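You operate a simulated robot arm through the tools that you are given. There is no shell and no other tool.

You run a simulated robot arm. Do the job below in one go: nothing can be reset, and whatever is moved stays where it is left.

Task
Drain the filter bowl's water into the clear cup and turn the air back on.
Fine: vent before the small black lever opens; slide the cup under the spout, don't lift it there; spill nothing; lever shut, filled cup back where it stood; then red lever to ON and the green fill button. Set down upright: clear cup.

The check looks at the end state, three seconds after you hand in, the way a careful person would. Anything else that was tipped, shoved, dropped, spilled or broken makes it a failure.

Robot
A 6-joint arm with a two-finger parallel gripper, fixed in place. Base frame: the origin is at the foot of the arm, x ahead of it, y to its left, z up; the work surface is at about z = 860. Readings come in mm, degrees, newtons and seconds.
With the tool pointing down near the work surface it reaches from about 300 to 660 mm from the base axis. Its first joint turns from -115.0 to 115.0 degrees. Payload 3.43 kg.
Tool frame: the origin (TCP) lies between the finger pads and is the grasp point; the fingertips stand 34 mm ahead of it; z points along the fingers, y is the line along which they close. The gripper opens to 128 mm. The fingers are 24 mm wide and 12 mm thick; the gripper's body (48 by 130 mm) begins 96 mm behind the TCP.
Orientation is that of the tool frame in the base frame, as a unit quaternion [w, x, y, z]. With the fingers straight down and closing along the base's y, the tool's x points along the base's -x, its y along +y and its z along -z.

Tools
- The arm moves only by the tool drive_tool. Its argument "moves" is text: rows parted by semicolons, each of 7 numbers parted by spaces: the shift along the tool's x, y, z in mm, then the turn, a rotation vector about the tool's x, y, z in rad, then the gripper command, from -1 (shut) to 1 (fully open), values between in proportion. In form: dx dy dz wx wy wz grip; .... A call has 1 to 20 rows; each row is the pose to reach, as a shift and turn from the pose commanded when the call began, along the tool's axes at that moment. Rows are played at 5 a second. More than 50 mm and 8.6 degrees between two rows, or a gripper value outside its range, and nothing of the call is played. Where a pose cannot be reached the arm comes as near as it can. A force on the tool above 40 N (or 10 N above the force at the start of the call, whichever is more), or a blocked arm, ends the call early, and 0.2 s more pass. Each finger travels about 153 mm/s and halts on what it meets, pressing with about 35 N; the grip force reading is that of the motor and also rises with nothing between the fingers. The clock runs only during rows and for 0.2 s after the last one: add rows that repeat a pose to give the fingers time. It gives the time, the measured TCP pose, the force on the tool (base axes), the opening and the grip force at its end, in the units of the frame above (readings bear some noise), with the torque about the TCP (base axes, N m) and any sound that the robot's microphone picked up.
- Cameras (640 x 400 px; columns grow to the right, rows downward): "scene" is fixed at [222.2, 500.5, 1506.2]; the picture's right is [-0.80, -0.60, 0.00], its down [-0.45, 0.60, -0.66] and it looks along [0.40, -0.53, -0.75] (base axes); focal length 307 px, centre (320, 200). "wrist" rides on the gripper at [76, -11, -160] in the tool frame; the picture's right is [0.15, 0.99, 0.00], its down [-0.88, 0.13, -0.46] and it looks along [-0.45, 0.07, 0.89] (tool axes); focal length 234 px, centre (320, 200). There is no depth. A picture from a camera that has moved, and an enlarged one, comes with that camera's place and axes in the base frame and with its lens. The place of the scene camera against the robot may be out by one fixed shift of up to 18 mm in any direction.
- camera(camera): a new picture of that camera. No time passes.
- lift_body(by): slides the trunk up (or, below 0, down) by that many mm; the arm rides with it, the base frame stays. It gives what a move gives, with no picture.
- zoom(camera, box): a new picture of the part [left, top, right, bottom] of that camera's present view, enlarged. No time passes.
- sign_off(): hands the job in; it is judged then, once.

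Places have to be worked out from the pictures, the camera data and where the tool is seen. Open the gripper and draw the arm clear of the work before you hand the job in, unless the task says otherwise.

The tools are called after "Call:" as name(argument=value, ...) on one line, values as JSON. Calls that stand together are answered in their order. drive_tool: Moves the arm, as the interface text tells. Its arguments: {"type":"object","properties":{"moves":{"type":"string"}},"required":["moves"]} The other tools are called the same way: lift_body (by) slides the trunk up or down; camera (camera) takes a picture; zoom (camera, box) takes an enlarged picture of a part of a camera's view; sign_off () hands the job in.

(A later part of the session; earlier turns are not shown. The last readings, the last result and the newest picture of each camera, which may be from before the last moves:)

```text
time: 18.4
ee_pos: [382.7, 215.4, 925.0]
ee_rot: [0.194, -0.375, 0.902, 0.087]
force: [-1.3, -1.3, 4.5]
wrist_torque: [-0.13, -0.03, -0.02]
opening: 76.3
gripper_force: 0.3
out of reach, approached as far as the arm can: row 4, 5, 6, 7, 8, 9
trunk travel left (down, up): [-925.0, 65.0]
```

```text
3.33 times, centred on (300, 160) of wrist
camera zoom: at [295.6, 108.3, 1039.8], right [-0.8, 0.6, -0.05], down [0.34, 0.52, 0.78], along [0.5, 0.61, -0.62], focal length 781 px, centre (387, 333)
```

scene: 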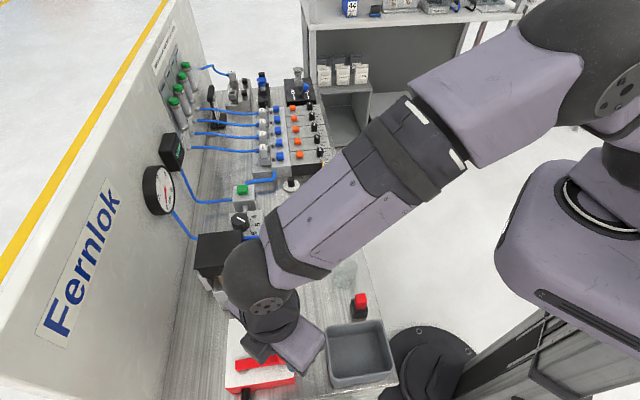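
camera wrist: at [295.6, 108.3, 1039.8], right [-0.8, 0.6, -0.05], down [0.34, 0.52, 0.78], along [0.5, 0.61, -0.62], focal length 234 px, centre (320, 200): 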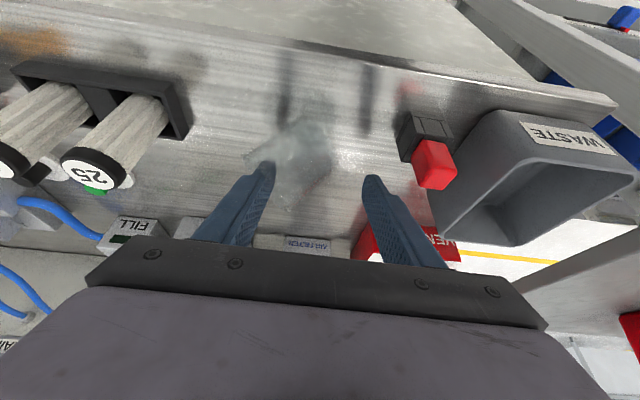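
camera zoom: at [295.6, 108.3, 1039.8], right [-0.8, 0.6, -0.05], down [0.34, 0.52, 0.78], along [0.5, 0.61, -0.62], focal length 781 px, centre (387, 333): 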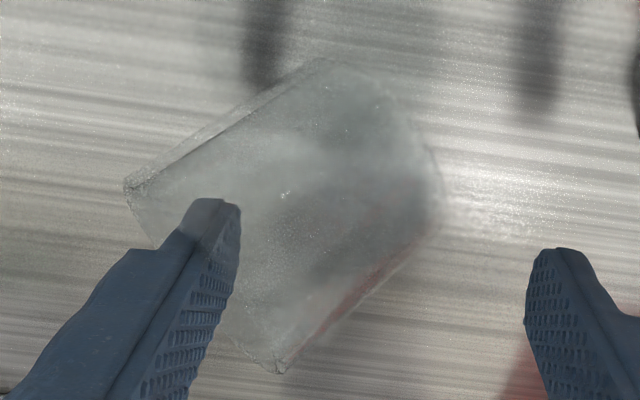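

The cup is leaning over toward +a with what looks like the +a finger inside its mouth; it is empty, so nothing has spilled. I zoom harder to be sure of the geometry.

Call:
zoom(camera="wrist", box=[235, 110, 325, 180])

Call:
zoom(camera="scene", box=[322, 232, 372, 287])

Call:
zoom(camera="wrist", box=[250, 140, 310, 220])

```text
5.71 times, centred on (280, 145) of wrist
camera zoom: at [295.6, 108.3, 1039.8], right [-0.8, 0.6, -0.05], down [0.34, 0.52, 0.78], along [0.5, 0.61, -0.62], focal length 1338 px, centre (549, 514)
```

zoom: 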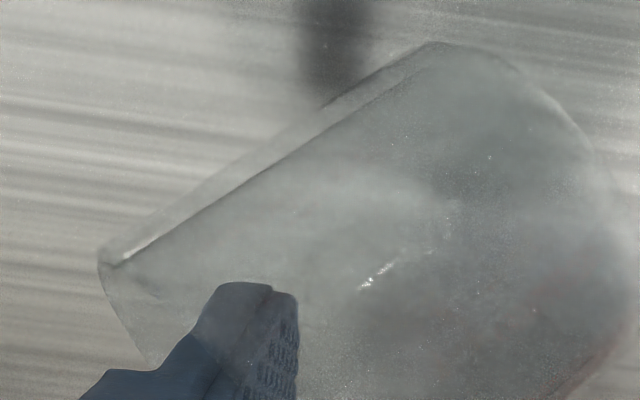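

```text
7.27 times, centred on (347, 260) of scene
camera zoom: at [222.2, 500.5, 1506.2], right [-0.8, -0.6, 0.0], down [-0.45, 0.6, -0.66], along [0.4, -0.53, -0.75], focal length 2232 px, centre (124, -233)
```

zoom: 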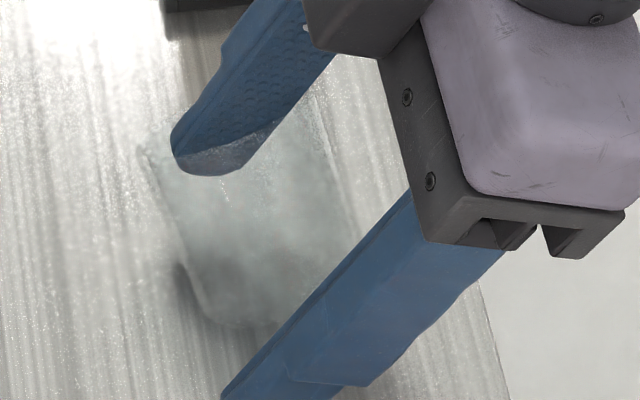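

```text
5.00 times, centred on (280, 180) of wrist
camera zoom: at [295.6, 108.3, 1039.8], right [-0.8, 0.6, -0.05], down [0.34, 0.52, 0.78], along [0.5, 0.61, -0.62], focal length 1171 px, centre (520, 300)
```

zoom: 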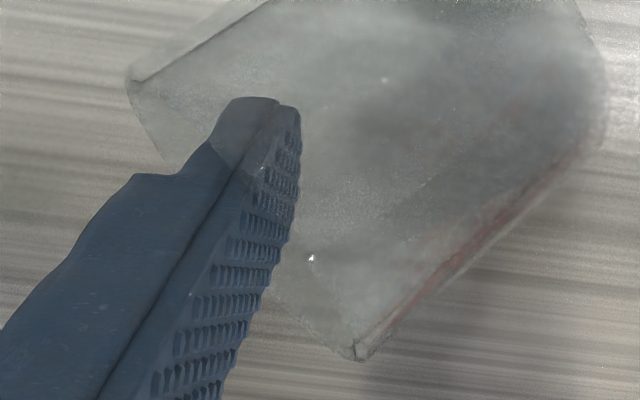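

The views agree: the fingertip is about 15 mm inside the mouth and the leaning cup's upper rim rests on that finger's inner face. Pushing that rim toward −a while the other finger stays as a stop should right it; first a small probing shift up and forward to learn where the commanded pose lies.

Call:
drive_tool(moves="-5 0 -4 0 0 0 0.19; -10.5 0 -8.4 0 0 0 0.19")

Call:
zoom(camera="wrist", box=[200, 80, 440, 240])

```text
time: 19.0
ee_pos: [386.9, 218.3, 936.3]
ee_rot: [0.198, -0.375, 0.902, 0.083]
force: [-0.4, -0.5, -0.1]
wrist_torque: [-0.01, 0.02, 0.02]
opening: 76.1
gripper_force: 0.0
trunk travel left (down, up): [-925.0, 65.0]
```

```text
2.50 times, centred on (320, 160) of wrist
camera zoom: at [299.2, 113.7, 1051.1], right [-0.79, 0.6, -0.06], down [0.34, 0.52, 0.78], along [0.51, 0.6, -0.62], focal length 585 px, centre (320, 300)
```

zoom: 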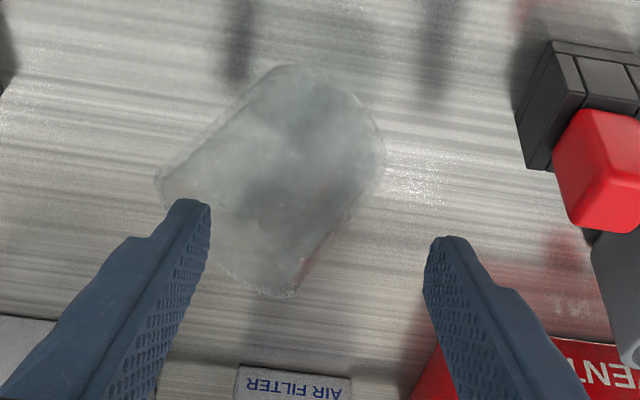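

The commanded pose follows the actual one, and contact force has vanished. I check how the cup rests now.

Call:
zoom(camera="wrist", box=[245, 95, 365, 205])

Call:
zoom(camera="scene", box=[315, 225, 375, 290])

```text
3.64 times, centred on (305, 150) of wrist
camera zoom: at [299.2, 113.7, 1051.1], right [-0.79, 0.6, -0.06], down [0.34, 0.52, 0.78], along [0.51, 0.6, -0.62], focal length 852 px, centre (374, 382)
```

zoom: 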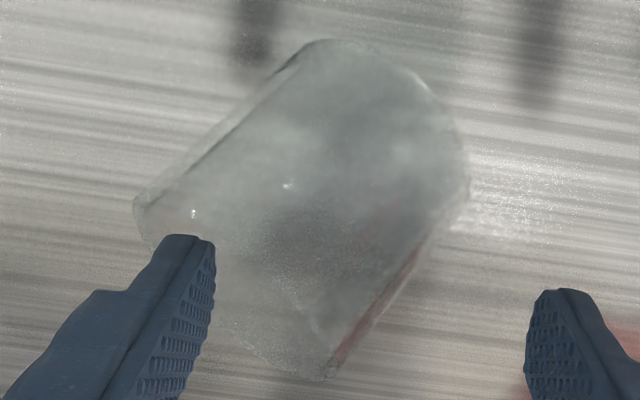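

```text
6.15 times, centred on (345, 258) of scene
camera zoom: at [222.2, 500.5, 1506.2], right [-0.8, -0.6, 0.0], down [-0.45, 0.6, -0.66], along [0.4, -0.53, -0.75], focal length 1888 px, centre (166, -154)
```

zoom: 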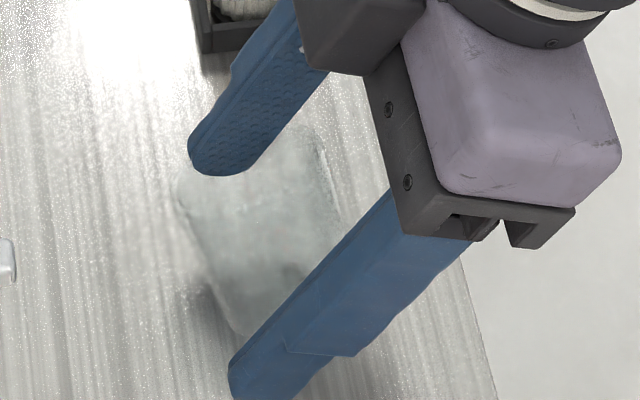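

The two cameras agree that the cup now leans about 30° toward +a, held by the finger's outer side against its inner wall. Moving the tool gently toward −a should let it settle back upright close to where it stood.

Call:
drive_tool(moves="0 2.5 0 0 0 0 0.19; 0 5 0 0 0 0 0.19; 0 7.5 0 0 0 0 0.19; 0 10 0 0 0 0 0.19; 0 12.5 0 0 0 0 0.19; 0 15 0 0 0 0 0.19; 0 17.5 0 0 0 0 0.19; 0 17.5 0 0 0 0 0.19")

Call:
zoom(camera="wrist", box=[245, 85, 405, 205])

Call:
zoom(camera="scene", box=[315, 225, 385, 300])

```text
time: 20.8
ee_pos: [376.6, 232.3, 935.2]
ee_rot: [0.197, -0.374, 0.902, 0.085]
force: [-0.4, 0.3, 0.2]
wrist_torque: [0.01, 0.0, 0.02]
opening: 76.3
gripper_force: 0.1
trunk travel left (down, up): [-925.0, 65.0]
```

```text
3.33 times, centred on (325, 145) of wrist
camera zoom: at [288.7, 126.8, 1050.1], right [-0.8, 0.6, -0.05], down [0.34, 0.52, 0.78], along [0.5, 0.6, -0.62], focal length 781 px, centre (303, 383)
```

zoom: 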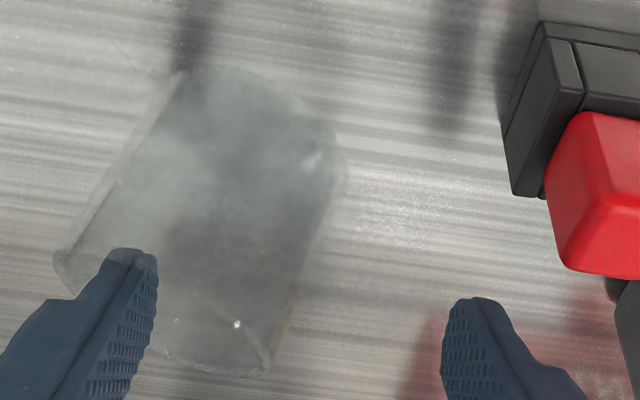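

```text
5.33 times, centred on (350, 262) of scene
camera zoom: at [222.2, 500.5, 1506.2], right [-0.8, -0.6, 0.0], down [-0.45, 0.6, -0.66], along [0.4, -0.53, -0.75], focal length 1636 px, centre (160, -133)
```

zoom: 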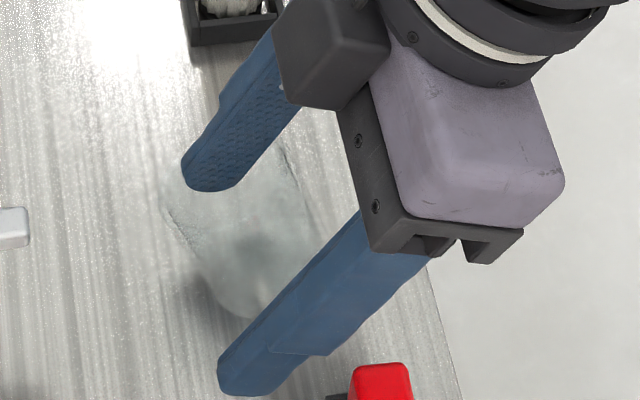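

Axis fits from successive views show the cup steadily righting (68° → 52° → 44° lean, now mostly toward +d), with its upper rim resting on the finger's −d face. I keep guiding it: straighten the tool while moving −d and narrowing the opening, so the finger ends mid-cup and the other finger stays clear of the red stand.

Call:
drive_tool(moves="1.7 0.4 -1.1 0 0.043 0 0.14; 3.5 0.8 -2.2 0 0.086 0 0.09; 5.2 1.2 -3.4 0 0.129 0 0.04; 7 1.6 -4.5 0 0.172 0 -0.01; 8.7 2 -5.6 0 0.215 0 -0.06; 10.4 2.4 -6.7 0 0.258 0 -0.11; 12.2 2.8 -7.8 0 0.3 0 -0.16; 13.9 3.2 -9 0 0.344 0 -0.21; 15.7 3.6 -10.1 0 0.387 0 -0.26; 17.4 4 -11.2 0 0.43 0 -0.31; 17.4 4 -11.2 0 0.43 0 -0.31")

Call:
zoom(camera="wrist", box=[245, 85, 405, 205])

Call:
zoom(camera="scene", box=[315, 225, 385, 300])

```text
time: 23.2
ee_pos: [355.9, 218.2, 939.4]
ee_rot: [0.001, -0.382, 0.924, 0.0]
force: [-0.7, 0.2, 0.3]
wrist_torque: [0.02, -0.01, 0.0]
opening: 44.3
gripper_force: 0.0
out of reach, approached as far as the arm can: row 5, 6, 7, 8, 9
trunk travel left (down, up): [-925.0, 65.0]
```

```text
3.33 times, centred on (325, 145) of wrist
camera zoom: at [311.1, 155.0, 1100.3], right [-0.8, 0.6, 0.0], down [0.53, 0.71, 0.46], along [0.27, 0.37, -0.89], focal length 781 px, centre (303, 383)
```

zoom: 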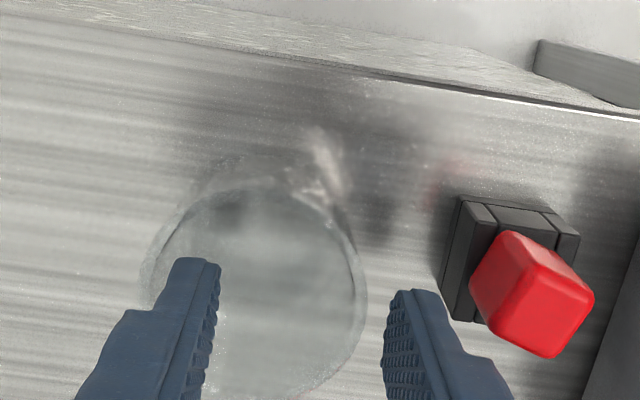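

```text
5.33 times, centred on (350, 262) of scene
camera zoom: at [222.2, 500.5, 1506.2], right [-0.8, -0.6, 0.0], down [-0.45, 0.6, -0.66], along [0.4, -0.53, -0.75], focal length 1636 px, centre (160, -133)
```

zoom: 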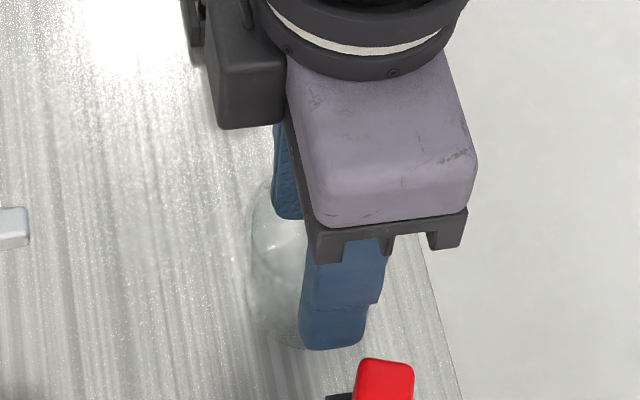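

The cup looks upright again with the finger free inside its mouth. I lift straight up slowly and re-inspect.

Call:
drive_tool(moves="0 0 -8 0 0 0 -0.31; 0 0 -20 0 0 0 -0.31; 0 0 -35 0 0 0 -0.31; 0 0 -60 0 0 0 -0.31; 0 0 -90 0 0 0 -0.31; 0 0 -130 0 0 0 -0.31; 0 0 -160 0 0 0 -0.31")

Call:
camera(camera="wrist")

Call:
zoom(camera="scene", box=[300, 220, 400, 320])

Call:
zoom(camera="wrist", box=[260, 90, 420, 190])

```text
time: 24.8
ee_pos: [356.6, 216.8, 1097.0]
ee_rot: [0.001, -0.383, 0.924, 0.001]
force: [-0.8, 0.2, 0.8]
wrist_torque: [-0.01, -0.03, 0.0]
opening: 44.3
gripper_force: 0.0
trunk travel left (down, up): [-925.0, 65.0]
```

```text
taken
camera wrist: at [311.2, 154.2, 1257.8], right [-0.8, 0.59, 0.0], down [0.53, 0.71, 0.46], along [0.27, 0.37, -0.89], focal length 234 px, centre (320, 200)
```

wrist: 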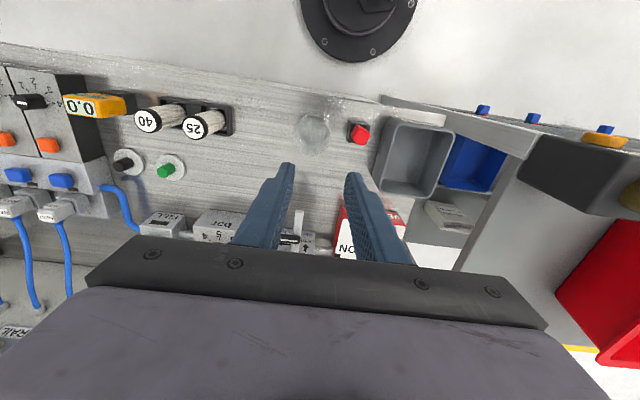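

```text
4.00 times, centred on (350, 270) of scene
camera zoom: at [222.2, 500.5, 1506.2], right [-0.8, -0.6, 0.0], down [-0.45, 0.6, -0.66], along [0.4, -0.53, -0.75], focal length 1227 px, centre (200, -80)
```

zoom: 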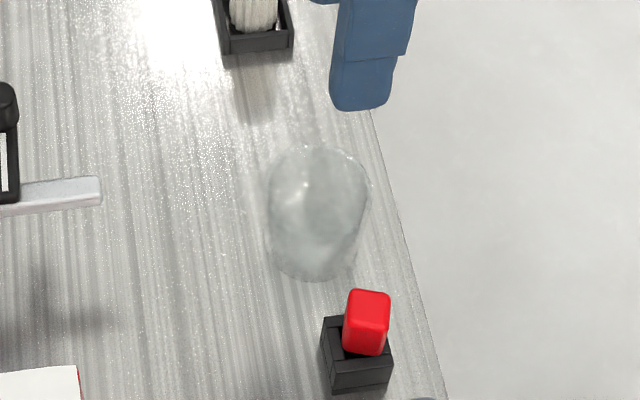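

```text
4.00 times, centred on (340, 140) of wrist
camera zoom: at [311.2, 154.2, 1257.8], right [-0.8, 0.59, 0.0], down [0.53, 0.71, 0.46], along [0.27, 0.37, -0.89], focal length 937 px, centre (240, 440)
```

zoom: 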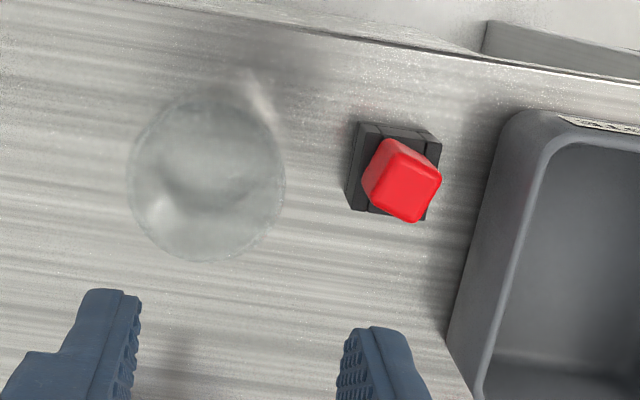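

The cup stands upright again, about 8 mm nearer the table edge than before. But the red piece in the black stand looks turned compared with before, so I inspect it.

Call:
zoom(camera="wrist", box=[335, 110, 385, 155])

Call:
zoom(camera="scene", box=[340, 280, 385, 325])

```text
8.89 times, centred on (360, 132) of wrist
camera zoom: at [311.2, 154.2, 1257.8], right [-0.8, 0.59, 0.0], down [0.53, 0.71, 0.46], along [0.27, 0.37, -0.89], focal length 2082 px, centre (-36, 800)
```

zoom: 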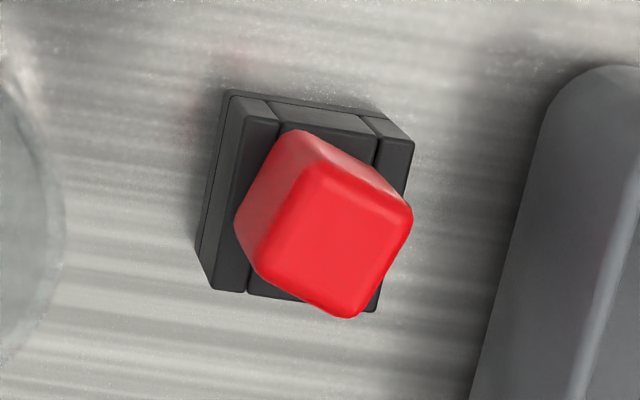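

```text
8.89 times, centred on (362, 302) of scene
camera zoom: at [222.2, 500.5, 1506.2], right [-0.8, -0.6, 0.0], down [-0.45, 0.6, -0.66], along [0.4, -0.53, -0.75], focal length 2727 px, centre (-58, -711)
```

zoom: 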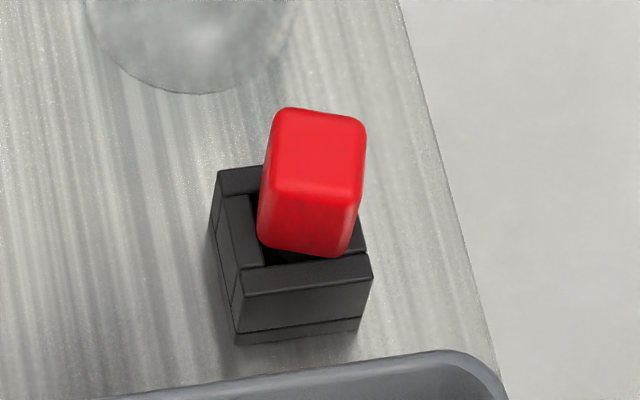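

The red piece is only turned in its pocket (position unchanged within 1 mm); I'll come back to square it up at the end. The cup is now at about (361.6, 204.2); I re-approach with the tool kept vertical, which is well within reach, stopping above the rim to verify.

Call:
drive_tool(moves="5 -6 0 0 0 0 0.094; 10.4 -12.5 0 0 0 0 0.094; 10.4 -12.5 40 0 0 0 0.094; 10.4 -12.5 80 0 0 0 0.094; 10.4 -12.5 120 0 0 0 0.094; 10.4 -12.5 120 0 0 0 0.094")

Call:
zoom(camera="wrist", box=[220, 100, 440, 240])

Call:
zoom(camera="scene", box=[300, 210, 400, 310])

```text
time: 26.2
ee_pos: [358.7, 201.7, 976.4]
ee_rot: [0.002, -0.384, 0.924, 0.001]
force: [0.3, 0.0, 0.2]
wrist_torque: [-0.01, 0.02, 0.05]
opening: 70.2
gripper_force: 0.0
trunk travel left (down, up): [-925.0, 65.0]
```

```text
2.86 times, centred on (330, 170) of wrist
camera zoom: at [312.9, 139.1, 1137.0], right [-0.8, 0.59, 0.0], down [0.53, 0.71, 0.46], along [0.27, 0.37, -0.89], focal length 669 px, centre (291, 286)
```

zoom: 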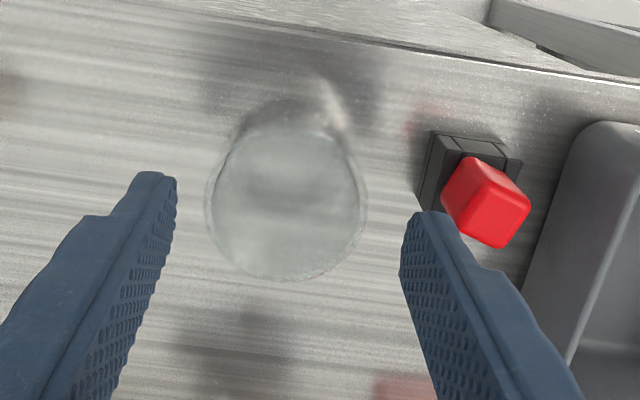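

```text
4.00 times, centred on (350, 260) of scene
camera zoom: at [222.2, 500.5, 1506.2], right [-0.8, -0.6, 0.0], down [-0.45, 0.6, -0.66], along [0.4, -0.53, -0.75], focal length 1227 px, centre (200, -40)
```

zoom: 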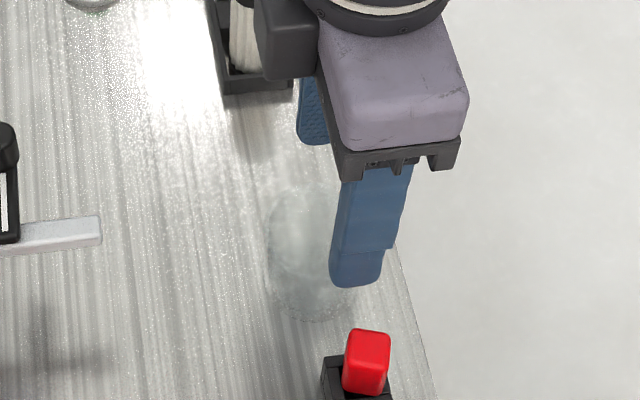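

The cup centre reads (361.5, 203.5), so the tool is centred to 2 mm. I narrow slightly to keep clear of the red piece, descend, and stop before closing.

Call:
drive_tool(moves="-1 -1.5 0 0 0 0 0.03; -1 -1.5 12 0 0 0 0.03; -1 -1.5 24 0 0 0 0.03; -1 -1.5 36 0 0 0 0.03; -1 -1.5 48 0 0 0 0.03; -1 -1.5 60 0 0 0 0.03; -1 -1.5 60 0 0 0 0.03")

Call:
zoom(camera="wrist", box=[220, 100, 440, 240])

Call:
zoom(camera="scene", box=[300, 210, 400, 310])

```text
time: 27.8
ee_pos: [361.0, 201.2, 919.4]
ee_rot: [0.001, -0.383, 0.924, 0.001]
force: [-0.1, -0.2, 0.3]
wrist_torque: [0.01, -0.04, 0.02]
opening: 66.0
gripper_force: 0.0
trunk travel left (down, up): [-925.0, 65.0]
```

```text
2.86 times, centred on (330, 170) of wrist
camera zoom: at [315.0, 139.0, 1079.2], right [-0.8, 0.59, 0.0], down [0.53, 0.71, 0.46], along [0.27, 0.37, -0.89], focal length 669 px, centre (291, 286)
```

zoom: 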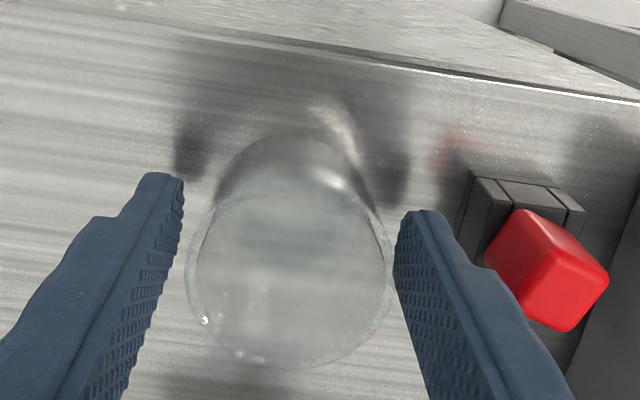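

```text
4.00 times, centred on (350, 260) of scene
camera zoom: at [222.2, 500.5, 1506.2], right [-0.8, -0.6, 0.0], down [-0.45, 0.6, -0.66], along [0.4, -0.53, -0.75], focal length 1227 px, centre (200, -40)
```

zoom: 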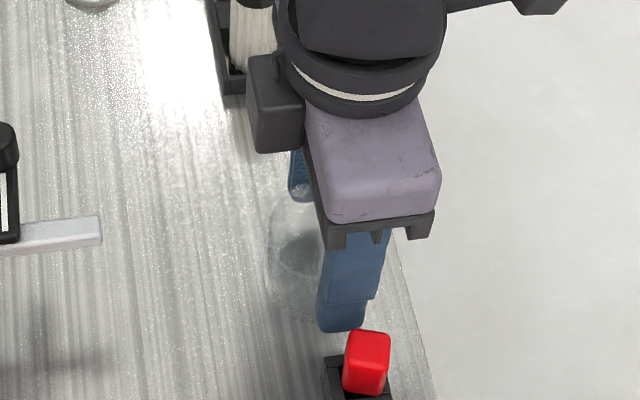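

The cup is clear between the fingers and upright. I lower 5 mm more and close gently on it.

Call:
drive_tool(moves="0 0 5 0 0 0 0.03; 0 0 5 0 0 0 -0.06; 0 0 5 0 0 0 -0.1; 0 0 5 0 0 0 -0.14; 0 0 5 0 0 0 -0.2; 0 0 5 0 0 0 -0.25; 0 0 5 0 0 0 -0.25")

Call:
zoom(camera="wrist", box=[220, 100, 440, 240])

```text
time: 29.4
ee_pos: [359.0, 202.5, 913.0]
ee_rot: [0.002, -0.383, 0.924, 0.0]
force: [-0.5, 0.2, -0.5]
wrist_torque: [0.0, 0.03, 0.02]
opening: 55.7
gripper_force: 34.9
trunk travel left (down, up): [-925.0, 65.0]
```

```text
2.86 times, centred on (330, 170) of wrist
camera zoom: at [314.2, 139.6, 1073.8], right [-0.8, 0.59, 0.0], down [0.53, 0.71, 0.46], along [0.27, 0.37, -0.89], focal length 669 px, centre (291, 286)
```

zoom: 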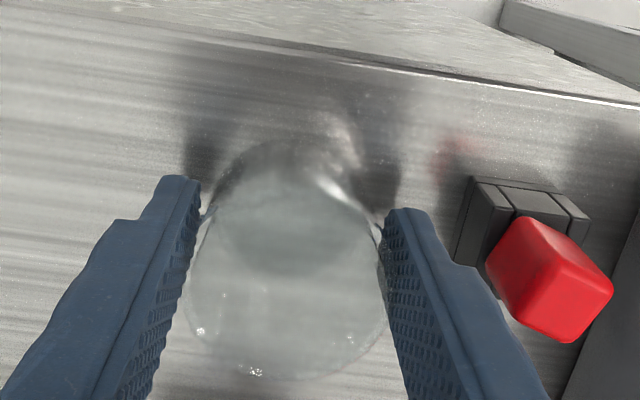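

Gripped at 55.7 mm with 35 N, cup centred on the tool at about (360, 202). I slide it along the table toward the spout, stopping with its front edge just short of the spout tip.

Call:
drive_tool(moves="-6 -0.3 0 0 0 0 -0.25; -13 -0.6 0 0 0 0 -0.25; -20 -0.9 0 0 0 0 -0.25; -27 -1.2 0 0 0 0 -0.25; -34 -1.5 0 0 0 0 -0.25; -41 -1.8 0 0 0 0 -0.25; -48 -2.1 0 0 0 0 -0.25; -55 -2.5 0 0 0 0 -0.25; -62 -2.5 0 0 0 0 -0.25; -69 -2.5 0 0 0 0 -0.25; -75 -2.5 0 0 0 0 -0.25; -75 -2.5 0 0 0 0 -0.25")

Call:
camera(camera="wrist")

Call:
zoom(camera="scene", box=[220, 200, 370, 300])

Call:
zoom(camera="wrist", box=[240, 120, 400, 240])

```text
time: 32.0
ee_pos: [416.2, 254.2, 914.3]
ee_rot: [0.001, -0.383, 0.924, 0.0]
force: [-0.2, -0.3, 0.5]
wrist_torque: [0.01, -0.01, -0.01]
opening: 55.7
gripper_force: 34.9
trunk travel left (down, up): [-925.0, 65.0]
```

```text
taken
camera wrist: at [370.4, 191.2, 1074.6], right [-0.8, 0.59, 0.0], down [0.53, 0.71, 0.46], along [0.27, 0.37, -0.89], focal length 234 px, centre (320, 200)
```

wrist: 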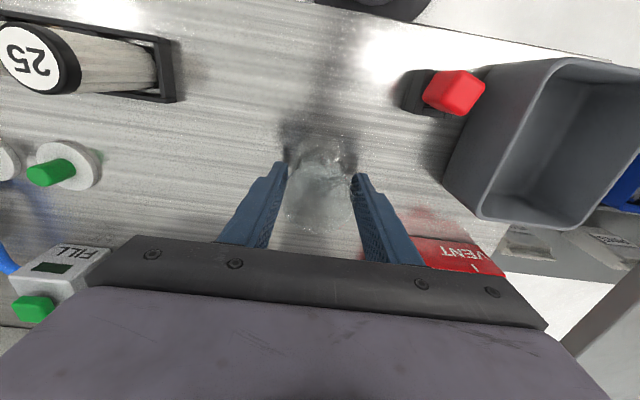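

```text
4.00 times, centred on (295, 250) of scene
camera zoom: at [222.2, 500.5, 1506.2], right [-0.8, -0.6, 0.0], down [-0.45, 0.6, -0.66], along [0.4, -0.53, -0.75], focal length 1227 px, centre (420, 0)
```

zoom: 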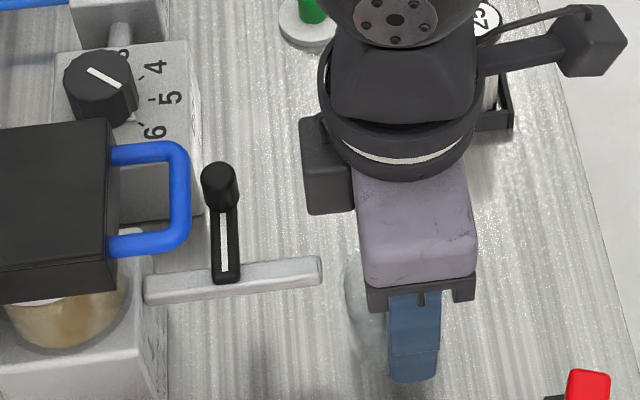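

```text
3.33 times, centred on (320, 180) of wrist
camera zoom: at [370.4, 191.2, 1074.6], right [-0.8, 0.59, 0.0], down [0.53, 0.71, 0.46], along [0.27, 0.37, -0.89], focal length 781 px, centre (320, 267)
```

zoom: 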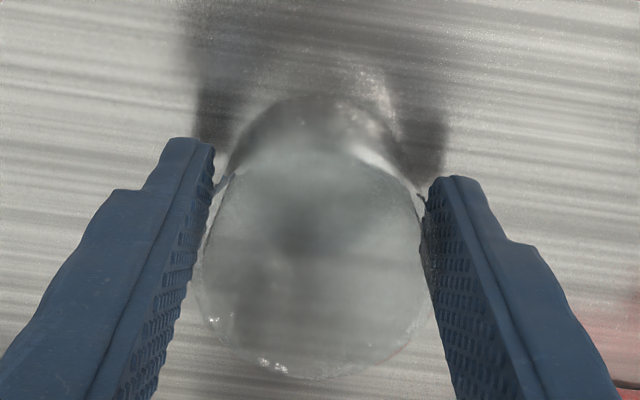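

The cup slid along upright and sits just in front of the spout. I check the spout's height against the rim before going under.

Call:
zoom(camera="scene", box=[250, 240, 310, 285])

Call:
zoom(camera="scene", box=[285, 255, 345, 300])

```text
8.89 times, centred on (280, 262) of scene
camera zoom: at [222.2, 500.5, 1506.2], right [-0.8, -0.6, 0.0], down [-0.45, 0.6, -0.66], along [0.4, -0.53, -0.75], focal length 2727 px, centre (676, -356)
```

zoom: 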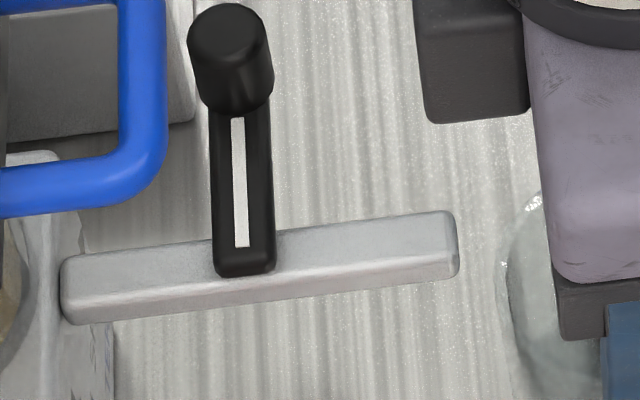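

```text
8.89 times, centred on (315, 278) of scene
camera zoom: at [222.2, 500.5, 1506.2], right [-0.8, -0.6, 0.0], down [-0.45, 0.6, -0.66], along [0.4, -0.53, -0.75], focal length 2727 px, centre (364, -489)
```

zoom: 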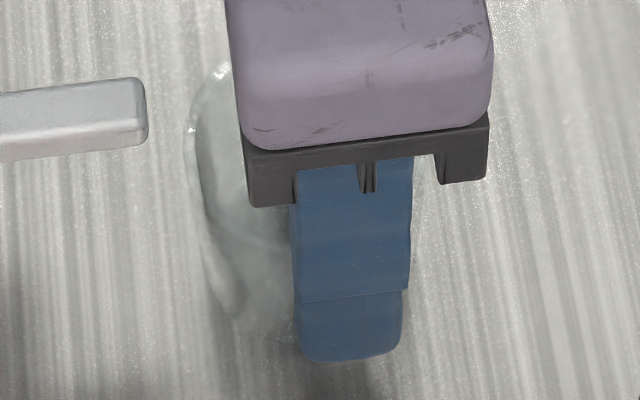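

Spout tip fits at about (446, 284) with its underside near z 929; the rim is near 919, so about 10 mm of clearance. I slide the cup on slowly 44 mm so it is centred under the outlet.

Call:
drive_tool(moves="-4 0 0 0 0 0 -0.25; -8 0 0 0 0 0 -0.25; -12 0 0 0 0 0 -0.25; -16 0 0 0 0 0 -0.25; -20 0 0 0 0 0 -0.25; -24 0 0 0 0 0 -0.25; -28 0 0 0 0 0 -0.25; -32 0 0 0 0 0 -0.25; -36 0 0 0 0 0 -0.25; -40 0 0 0 0 0 -0.25; -44 0 0 0 0 0 -0.25; -44 0 0 0 0 0 -0.25")

Call:
camera(camera="wrist")

Call:
zoom(camera="scene", box=[220, 200, 370, 300])

```text
time: 34.6
ee_pos: [447.7, 284.5, 913.9]
ee_rot: [0.001, -0.383, 0.924, 0.0]
force: [-0.5, -0.2, -0.6]
wrist_torque: [-0.02, 0.0, 0.01]
opening: 55.8
gripper_force: 35.1
trunk travel left (down, up): [-925.0, 65.0]
```

```text
taken
camera wrist: at [401.0, 222.2, 1074.8], right [-0.8, 0.59, 0.0], down [0.53, 0.71, 0.46], along [0.27, 0.37, -0.89], focal length 234 px, centre (320, 200)
```

wrist: 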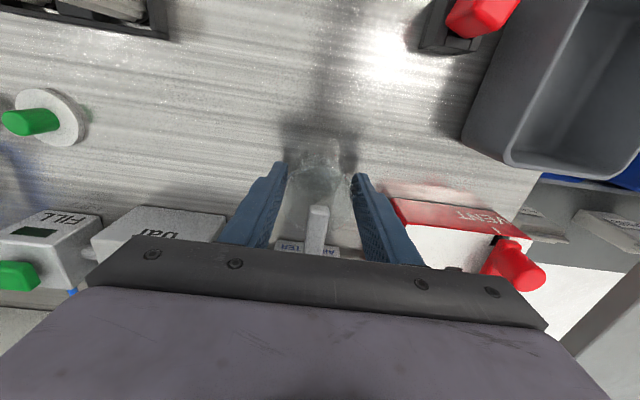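

```text
4.00 times, centred on (295, 250) of scene
camera zoom: at [222.2, 500.5, 1506.2], right [-0.8, -0.6, 0.0], down [-0.45, 0.6, -0.66], along [0.4, -0.53, -0.75], focal length 1227 px, centre (420, 0)
```

zoom: 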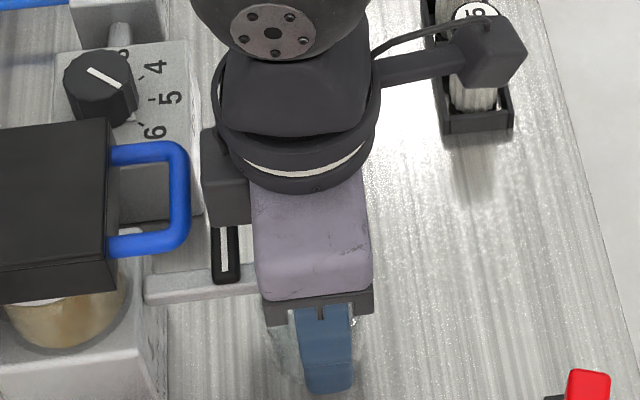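

Call:
zoom(camera="wrist", box=[260, 130, 380, 250])

Call:
zoom(camera="scene", box=[250, 230, 330, 300])

```text
3.33 times, centred on (320, 190) of wrist
camera zoom: at [401.0, 222.2, 1074.8], right [-0.8, 0.59, 0.0], down [0.53, 0.71, 0.46], along [0.27, 0.37, -0.89], focal length 781 px, centre (320, 233)
```

zoom: 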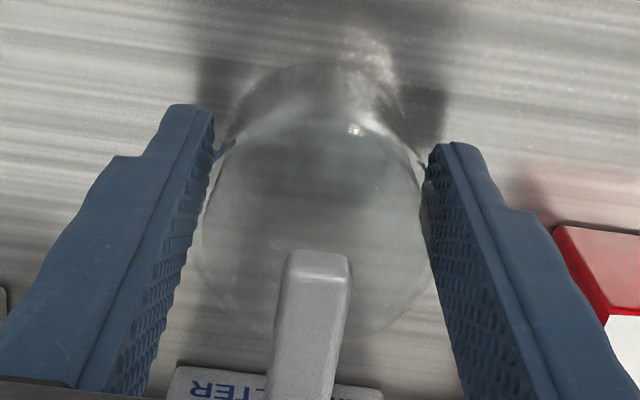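

```text
5.71 times, centred on (290, 265) of scene
camera zoom: at [222.2, 500.5, 1506.2], right [-0.8, -0.6, 0.0], down [-0.45, 0.6, -0.66], along [0.4, -0.53, -0.75], focal length 1753 px, centre (491, -171)
```

zoom: 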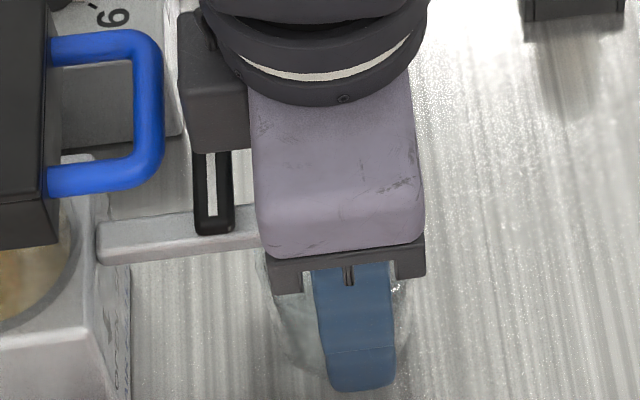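

The spout tip (d≈515) hangs right over the cup (centre d≈518, same a). I open gently, then lift straight up.

Call:
drive_tool(moves="0 0 0 0 0 0 -0.13; 0 0 0 0 0 0 -0.1; 0 0 0 0 0 0 -0.05; 0 0 0 0 0 0 0.03; 0 0 0 0 0 0 0.094; 0 0 -10 0 0 0 0.094; 0 0 -30 0 0 0 0.094; 0 0 -60 0 0 0 0.094; 0 0 -100 0 0 0 0.094; 0 0 -140 0 0 0 0.094; 0 0 -180 0 0 0 0.094")

Call:
camera(camera="wrist")

Call:
zoom(camera="scene", box=[220, 210, 340, 300])

```text
time: 37.0
ee_pos: [447.8, 287.5, 1095.0]
ee_rot: [0.0, -0.383, 0.924, 0.0]
force: [-0.5, -0.3, 0.4]
wrist_torque: [0.03, 0.0, -0.01]
opening: 70.1
gripper_force: 0.1
trunk travel left (down, up): [-925.0, 65.0]
```

```text
taken
camera wrist: at [402.3, 224.9, 1255.5], right [-0.8, 0.59, 0.0], down [0.53, 0.71, 0.46], along [0.27, 0.37, -0.89], focal length 234 px, centre (320, 200)
```

wrist: 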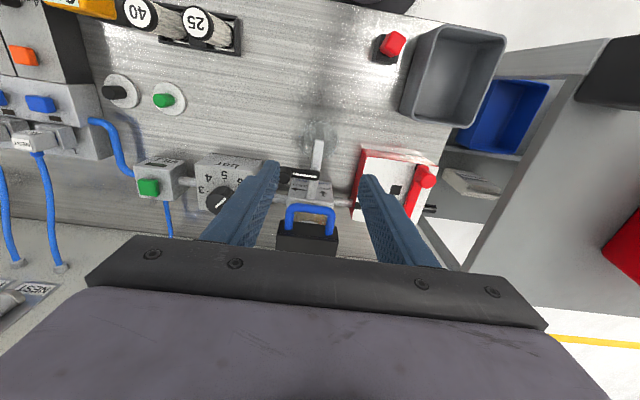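

```text
4.44 times, centred on (280, 255) of scene
camera zoom: at [222.2, 500.5, 1506.2], right [-0.8, -0.6, 0.0], down [-0.45, 0.6, -0.66], along [0.4, -0.53, -0.75], focal length 1364 px, centre (498, -44)
```

zoom: 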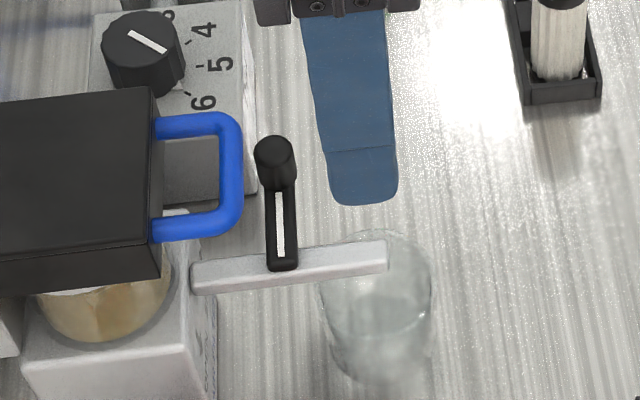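

The cup stands upright under the spout. I zoom on the drain lever from above to fix knob and pivot.

Call:
zoom(camera="wrist", box=[260, 110, 380, 230])

```text
3.33 times, centred on (320, 170) of wrist
camera zoom: at [402.3, 224.9, 1255.5], right [-0.8, 0.59, 0.0], down [0.53, 0.71, 0.46], along [0.27, 0.37, -0.89], focal length 781 px, centre (320, 300)
```

zoom: 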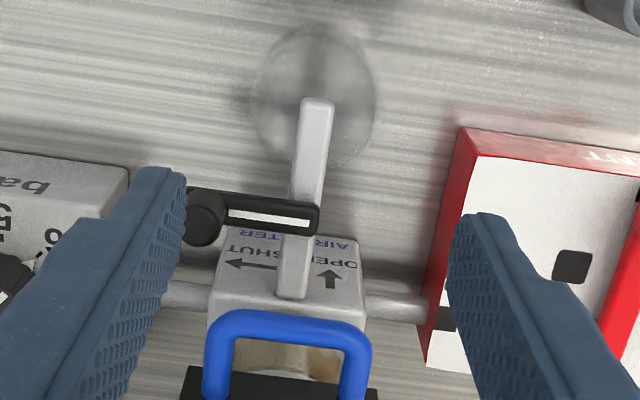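

Knob top is (504, 288.6, 973), lever pivot about (477, 316), arm ≈38.5 mm. I yaw to the diagonal and position over the knob at height, fingers at 30 mm.

Call:
drive_tool(moves="-6.5 -7 0 0 0 -0.131 0; -13 -14 0 0 0 -0.262 -0.2; -19.5 -21 0 0 0 -0.393 -0.53; -26 -28 0 0 0 -0.524 -0.53; -32 -35 0 0 0 -0.655 -0.53; -37.8 -41.4 0 0 0 -0.785 -0.53; -37.8 -41.4 0 0 0 -0.785 -0.53")

Call:
zoom(camera="wrist", box=[230, 90, 410, 230])

Call:
zoom(camera="scene", box=[200, 180, 340, 300])

```text
time: 38.6
ee_pos: [503.2, 284.7, 1092.7]
ee_rot: [-0.001, 0.708, -0.706, 0.0]
force: [0.2, 0.8, -0.3]
wrist_torque: [-0.01, 0.03, 0.03]
opening: 30.0
gripper_force: 0.2
trunk travel left (down, up): [-925.0, 65.0]
```

```text
2.86 times, centred on (320, 160) of wrist
camera zoom: at [514.6, 206.9, 1253.4], right [-0.99, -0.15, 0.0], down [-0.13, 0.88, 0.46], along [-0.07, 0.45, -0.89], focal length 669 px, centre (320, 314)
```

zoom: 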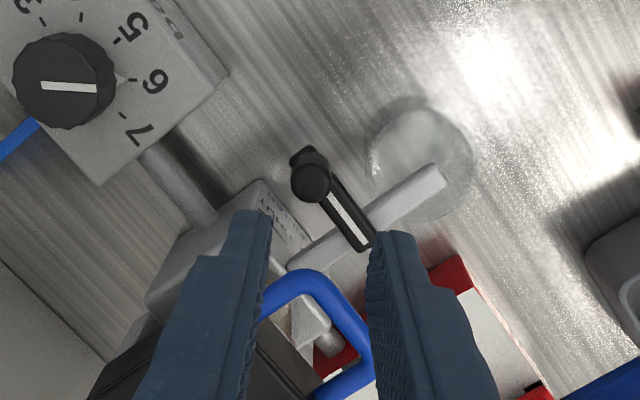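

```text
3.33 times, centred on (270, 240) of scene
camera zoom: at [222.2, 500.5, 1506.2], right [-0.8, -0.6, 0.0], down [-0.45, 0.6, -0.66], along [0.4, -0.53, -0.75], focal length 1023 px, centre (487, 67)
```

zoom: 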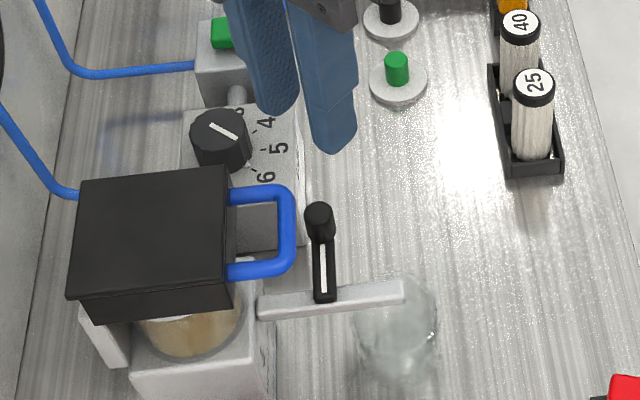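

The knob reads (505, 287.5) here too. I descend to just above it and verify alignment.

Call:
drive_tool(moves="0 -1.5 25 0 0 0 -0.53; 0 -1.5 50 0 0 0 -0.53; 0 -1.5 72 0 0 0 -0.53; 0 -1.5 72 0 0 0 -0.53")

Call:
zoom(camera="wrist", box=[250, 90, 390, 220])

Call:
zoom(camera="scene", box=[220, 210, 320, 290])

```text
time: 39.6
ee_pos: [503.0, 281.5, 1020.5]
ee_rot: [-0.001, 0.708, -0.706, 0.0]
force: [0.2, -0.7, 1.1]
wrist_torque: [0.01, 0.0, -0.03]
opening: 30.1
gripper_force: 0.0
trunk travel left (down, up): [-925.0, 65.0]
```

```text
3.08 times, centred on (320, 155) of wrist
camera zoom: at [514.0, 205.5, 1181.7], right [-0.99, -0.15, 0.0], down [-0.13, 0.88, 0.46], along [-0.07, 0.45, -0.89], focal length 720 px, centre (320, 338)
```

zoom: 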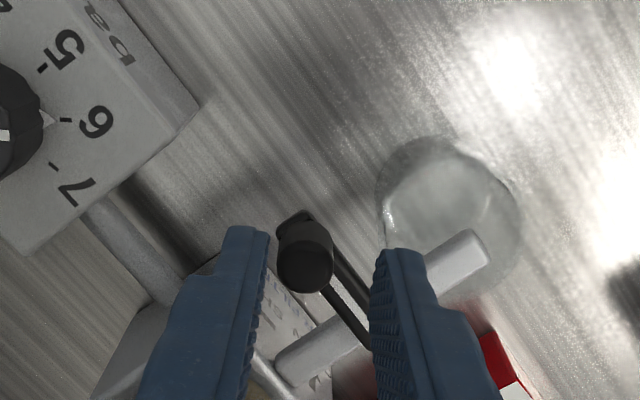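

```text
5.00 times, centred on (270, 250) of scene
camera zoom: at [222.2, 500.5, 1506.2], right [-0.8, -0.6, 0.0], down [-0.45, 0.6, -0.66], along [0.4, -0.53, -0.75], focal length 1534 px, centre (570, -50)
```

zoom: 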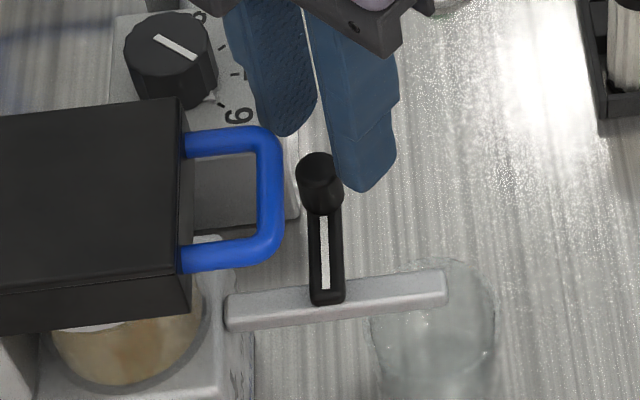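

The knob is about 3 mm toward +x of the finger centre; I correct, descend so the tips straddle it, and narrow to 20 mm.

Call:
drive_tool(moves="-3 -2.5 0 0 0 0 -0.53; -3 -2.5 10 0 0 0 -0.53; -3 -2.5 20 0 0 0 -0.53; -3 -2.5 29 0 0 0 -0.53; -3 -2.5 29 0 0 0 -0.68; -3 -2.5 29 0 0 0 -0.68")

Call:
zoom(camera="wrist", box=[250, 90, 390, 220])

Call:
zoom(camera="scene", box=[220, 210, 320, 290])

```text
time: 41.0
ee_pos: [505.6, 287.4, 993.5]
ee_rot: [-0.001, 0.708, -0.706, 0.0]
force: [0.1, -0.8, 0.1]
wrist_torque: [-0.02, 0.02, -0.02]
opening: 20.6
gripper_force: 0.2
trunk travel left (down, up): [-925.0, 65.0]
```

```text
3.08 times, centred on (320, 155) of wrist
camera zoom: at [517.2, 209.9, 1153.4], right [-0.99, -0.15, 0.0], down [-0.13, 0.88, 0.46], along [-0.07, 0.45, -0.89], focal length 720 px, centre (320, 338)
```

zoom: 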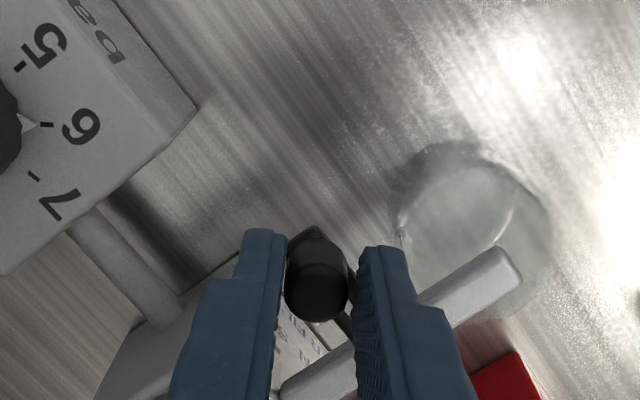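

```text
5.00 times, centred on (270, 250) of scene
camera zoom: at [222.2, 500.5, 1506.2], right [-0.8, -0.6, 0.0], down [-0.45, 0.6, -0.66], along [0.4, -0.53, -0.75], focal length 1534 px, centre (570, -50)
```

zoom: 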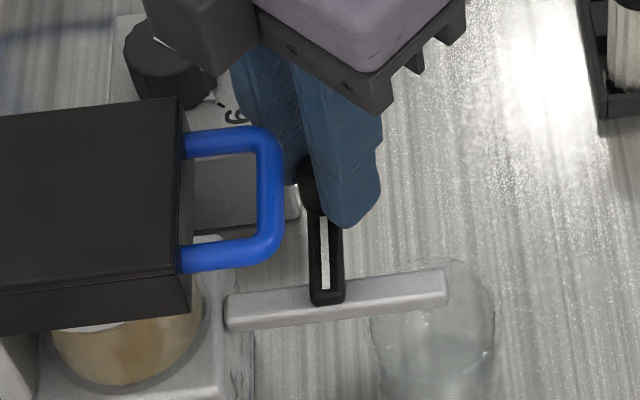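

The knob is caged. Gauge is at 0 and the cup is in place, so I sweep the lever 90° from SHUT to OPEN (toward the robot).

Call:
drive_tool(moves="2.3 2.5 0 0 0 0 -0.68; 4.3 5.1 0 0 0 0 -0.68; 7.7 10.9 0 0 0 0 -0.68; 10 17.2 0 0 0 0 -0.68; 11.2 23.8 0 0 0 0 -0.68; 11.2 30.6 0 0 0 0 -0.68; 10 37.2 0 0 0 0 -0.68; 7.7 43.5 0 0 0 0 -0.68; 4.3 49.3 0 0 0 0 -0.68; 1 54.4 0 0 0 0 -0.68; 1 57 0 0 0 0 -0.68")

Call:
camera(camera="wrist")

Call:
zoom(camera="scene", box=[200, 220, 320, 310])

Call:
zoom(camera="wrist", box=[240, 90, 380, 220])

```text
time: 43.4
ee_pos: [452.9, 285.7, 993.1]
ee_rot: [-0.003, 0.708, -0.707, 0.001]
force: [6.8, -2.0, 0.4]
wrist_torque: [-0.06, -0.26, -0.02]
opening: 24.8
gripper_force: 4.1
trunk travel left (down, up): [-925.0, 65.0]
```

```text
taken
camera wrist: at [462.5, 207.7, 1154.0], right [-0.99, -0.15, -0.01], down [-0.13, 0.88, 0.46], along [-0.06, 0.45, -0.89], focal length 234 px, centre (320, 200)
```

wrist: 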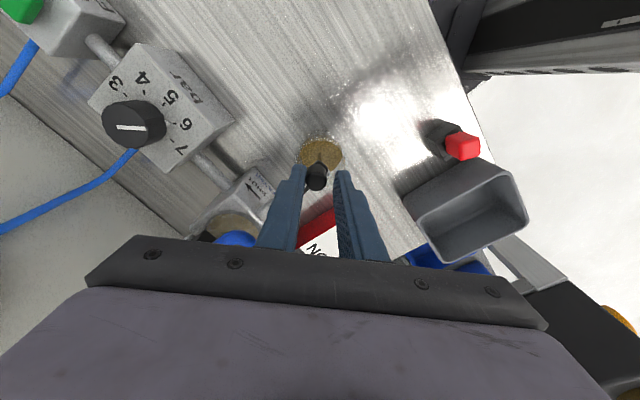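

```text
4.44 times, centred on (260, 265) of scene
camera zoom: at [222.2, 500.5, 1506.2], right [-0.8, -0.6, 0.0], down [-0.45, 0.6, -0.66], along [0.4, -0.53, -0.75], focal length 1364 px, centre (587, -89)
```

zoom: 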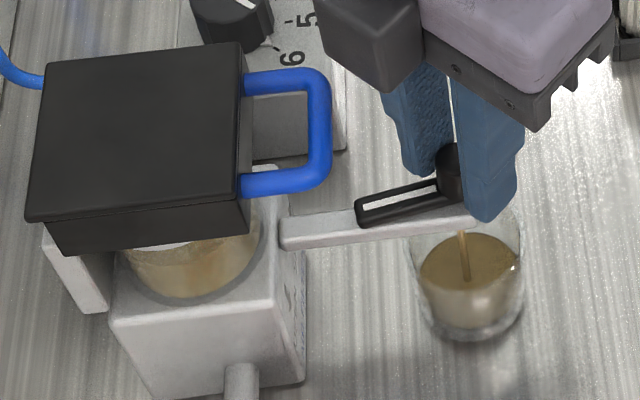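

```text
3.08 times, centred on (310, 155) of wrist
camera zoom: at [462.5, 207.7, 1154.0], right [-0.99, -0.15, -0.01], down [-0.13, 0.88, 0.46], along [-0.06, 0.45, -0.89], focal length 720 px, centre (351, 338)
```

zoom: 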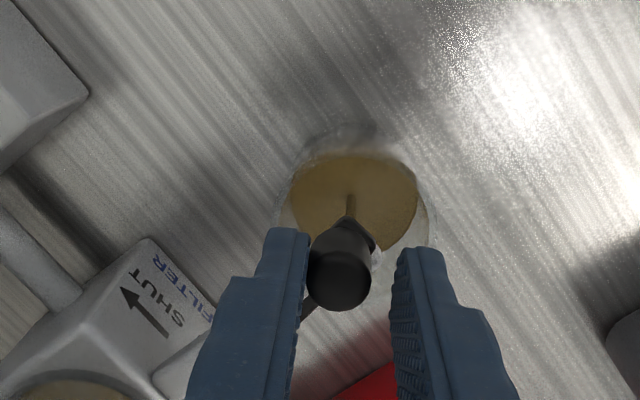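

Water is running cleanly into the middle of the cup, already filling quickly. I hold for a short moment and look again, ready to shut.

Call:
drive_tool(moves="0 0 0 0 0 0 -0.68; 0 0 0 0 0 0 -0.68")

Call:
zoom(camera="scene", box=[200, 220, 320, 310])

```text
time: 44.0
ee_pos: [450.9, 284.5, 993.2]
ee_rot: [-0.003, 0.707, -0.707, 0.0]
force: [8.6, -2.0, 3.6]
wrist_torque: [-0.05, -0.35, -0.01]
opening: 25.5
gripper_force: 4.5
trunk travel left (down, up): [-925.0, 65.0]
```

```text
4.44 times, centred on (260, 265) of scene
camera zoom: at [222.2, 500.5, 1506.2], right [-0.8, -0.6, 0.0], down [-0.45, 0.6, -0.66], along [0.4, -0.53, -0.75], focal length 1364 px, centre (587, -89)
```

zoom: 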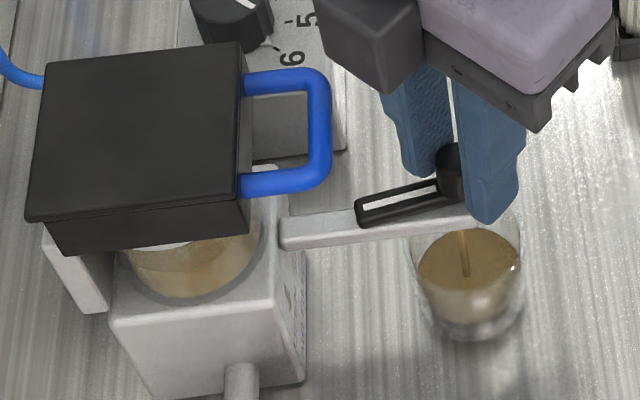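

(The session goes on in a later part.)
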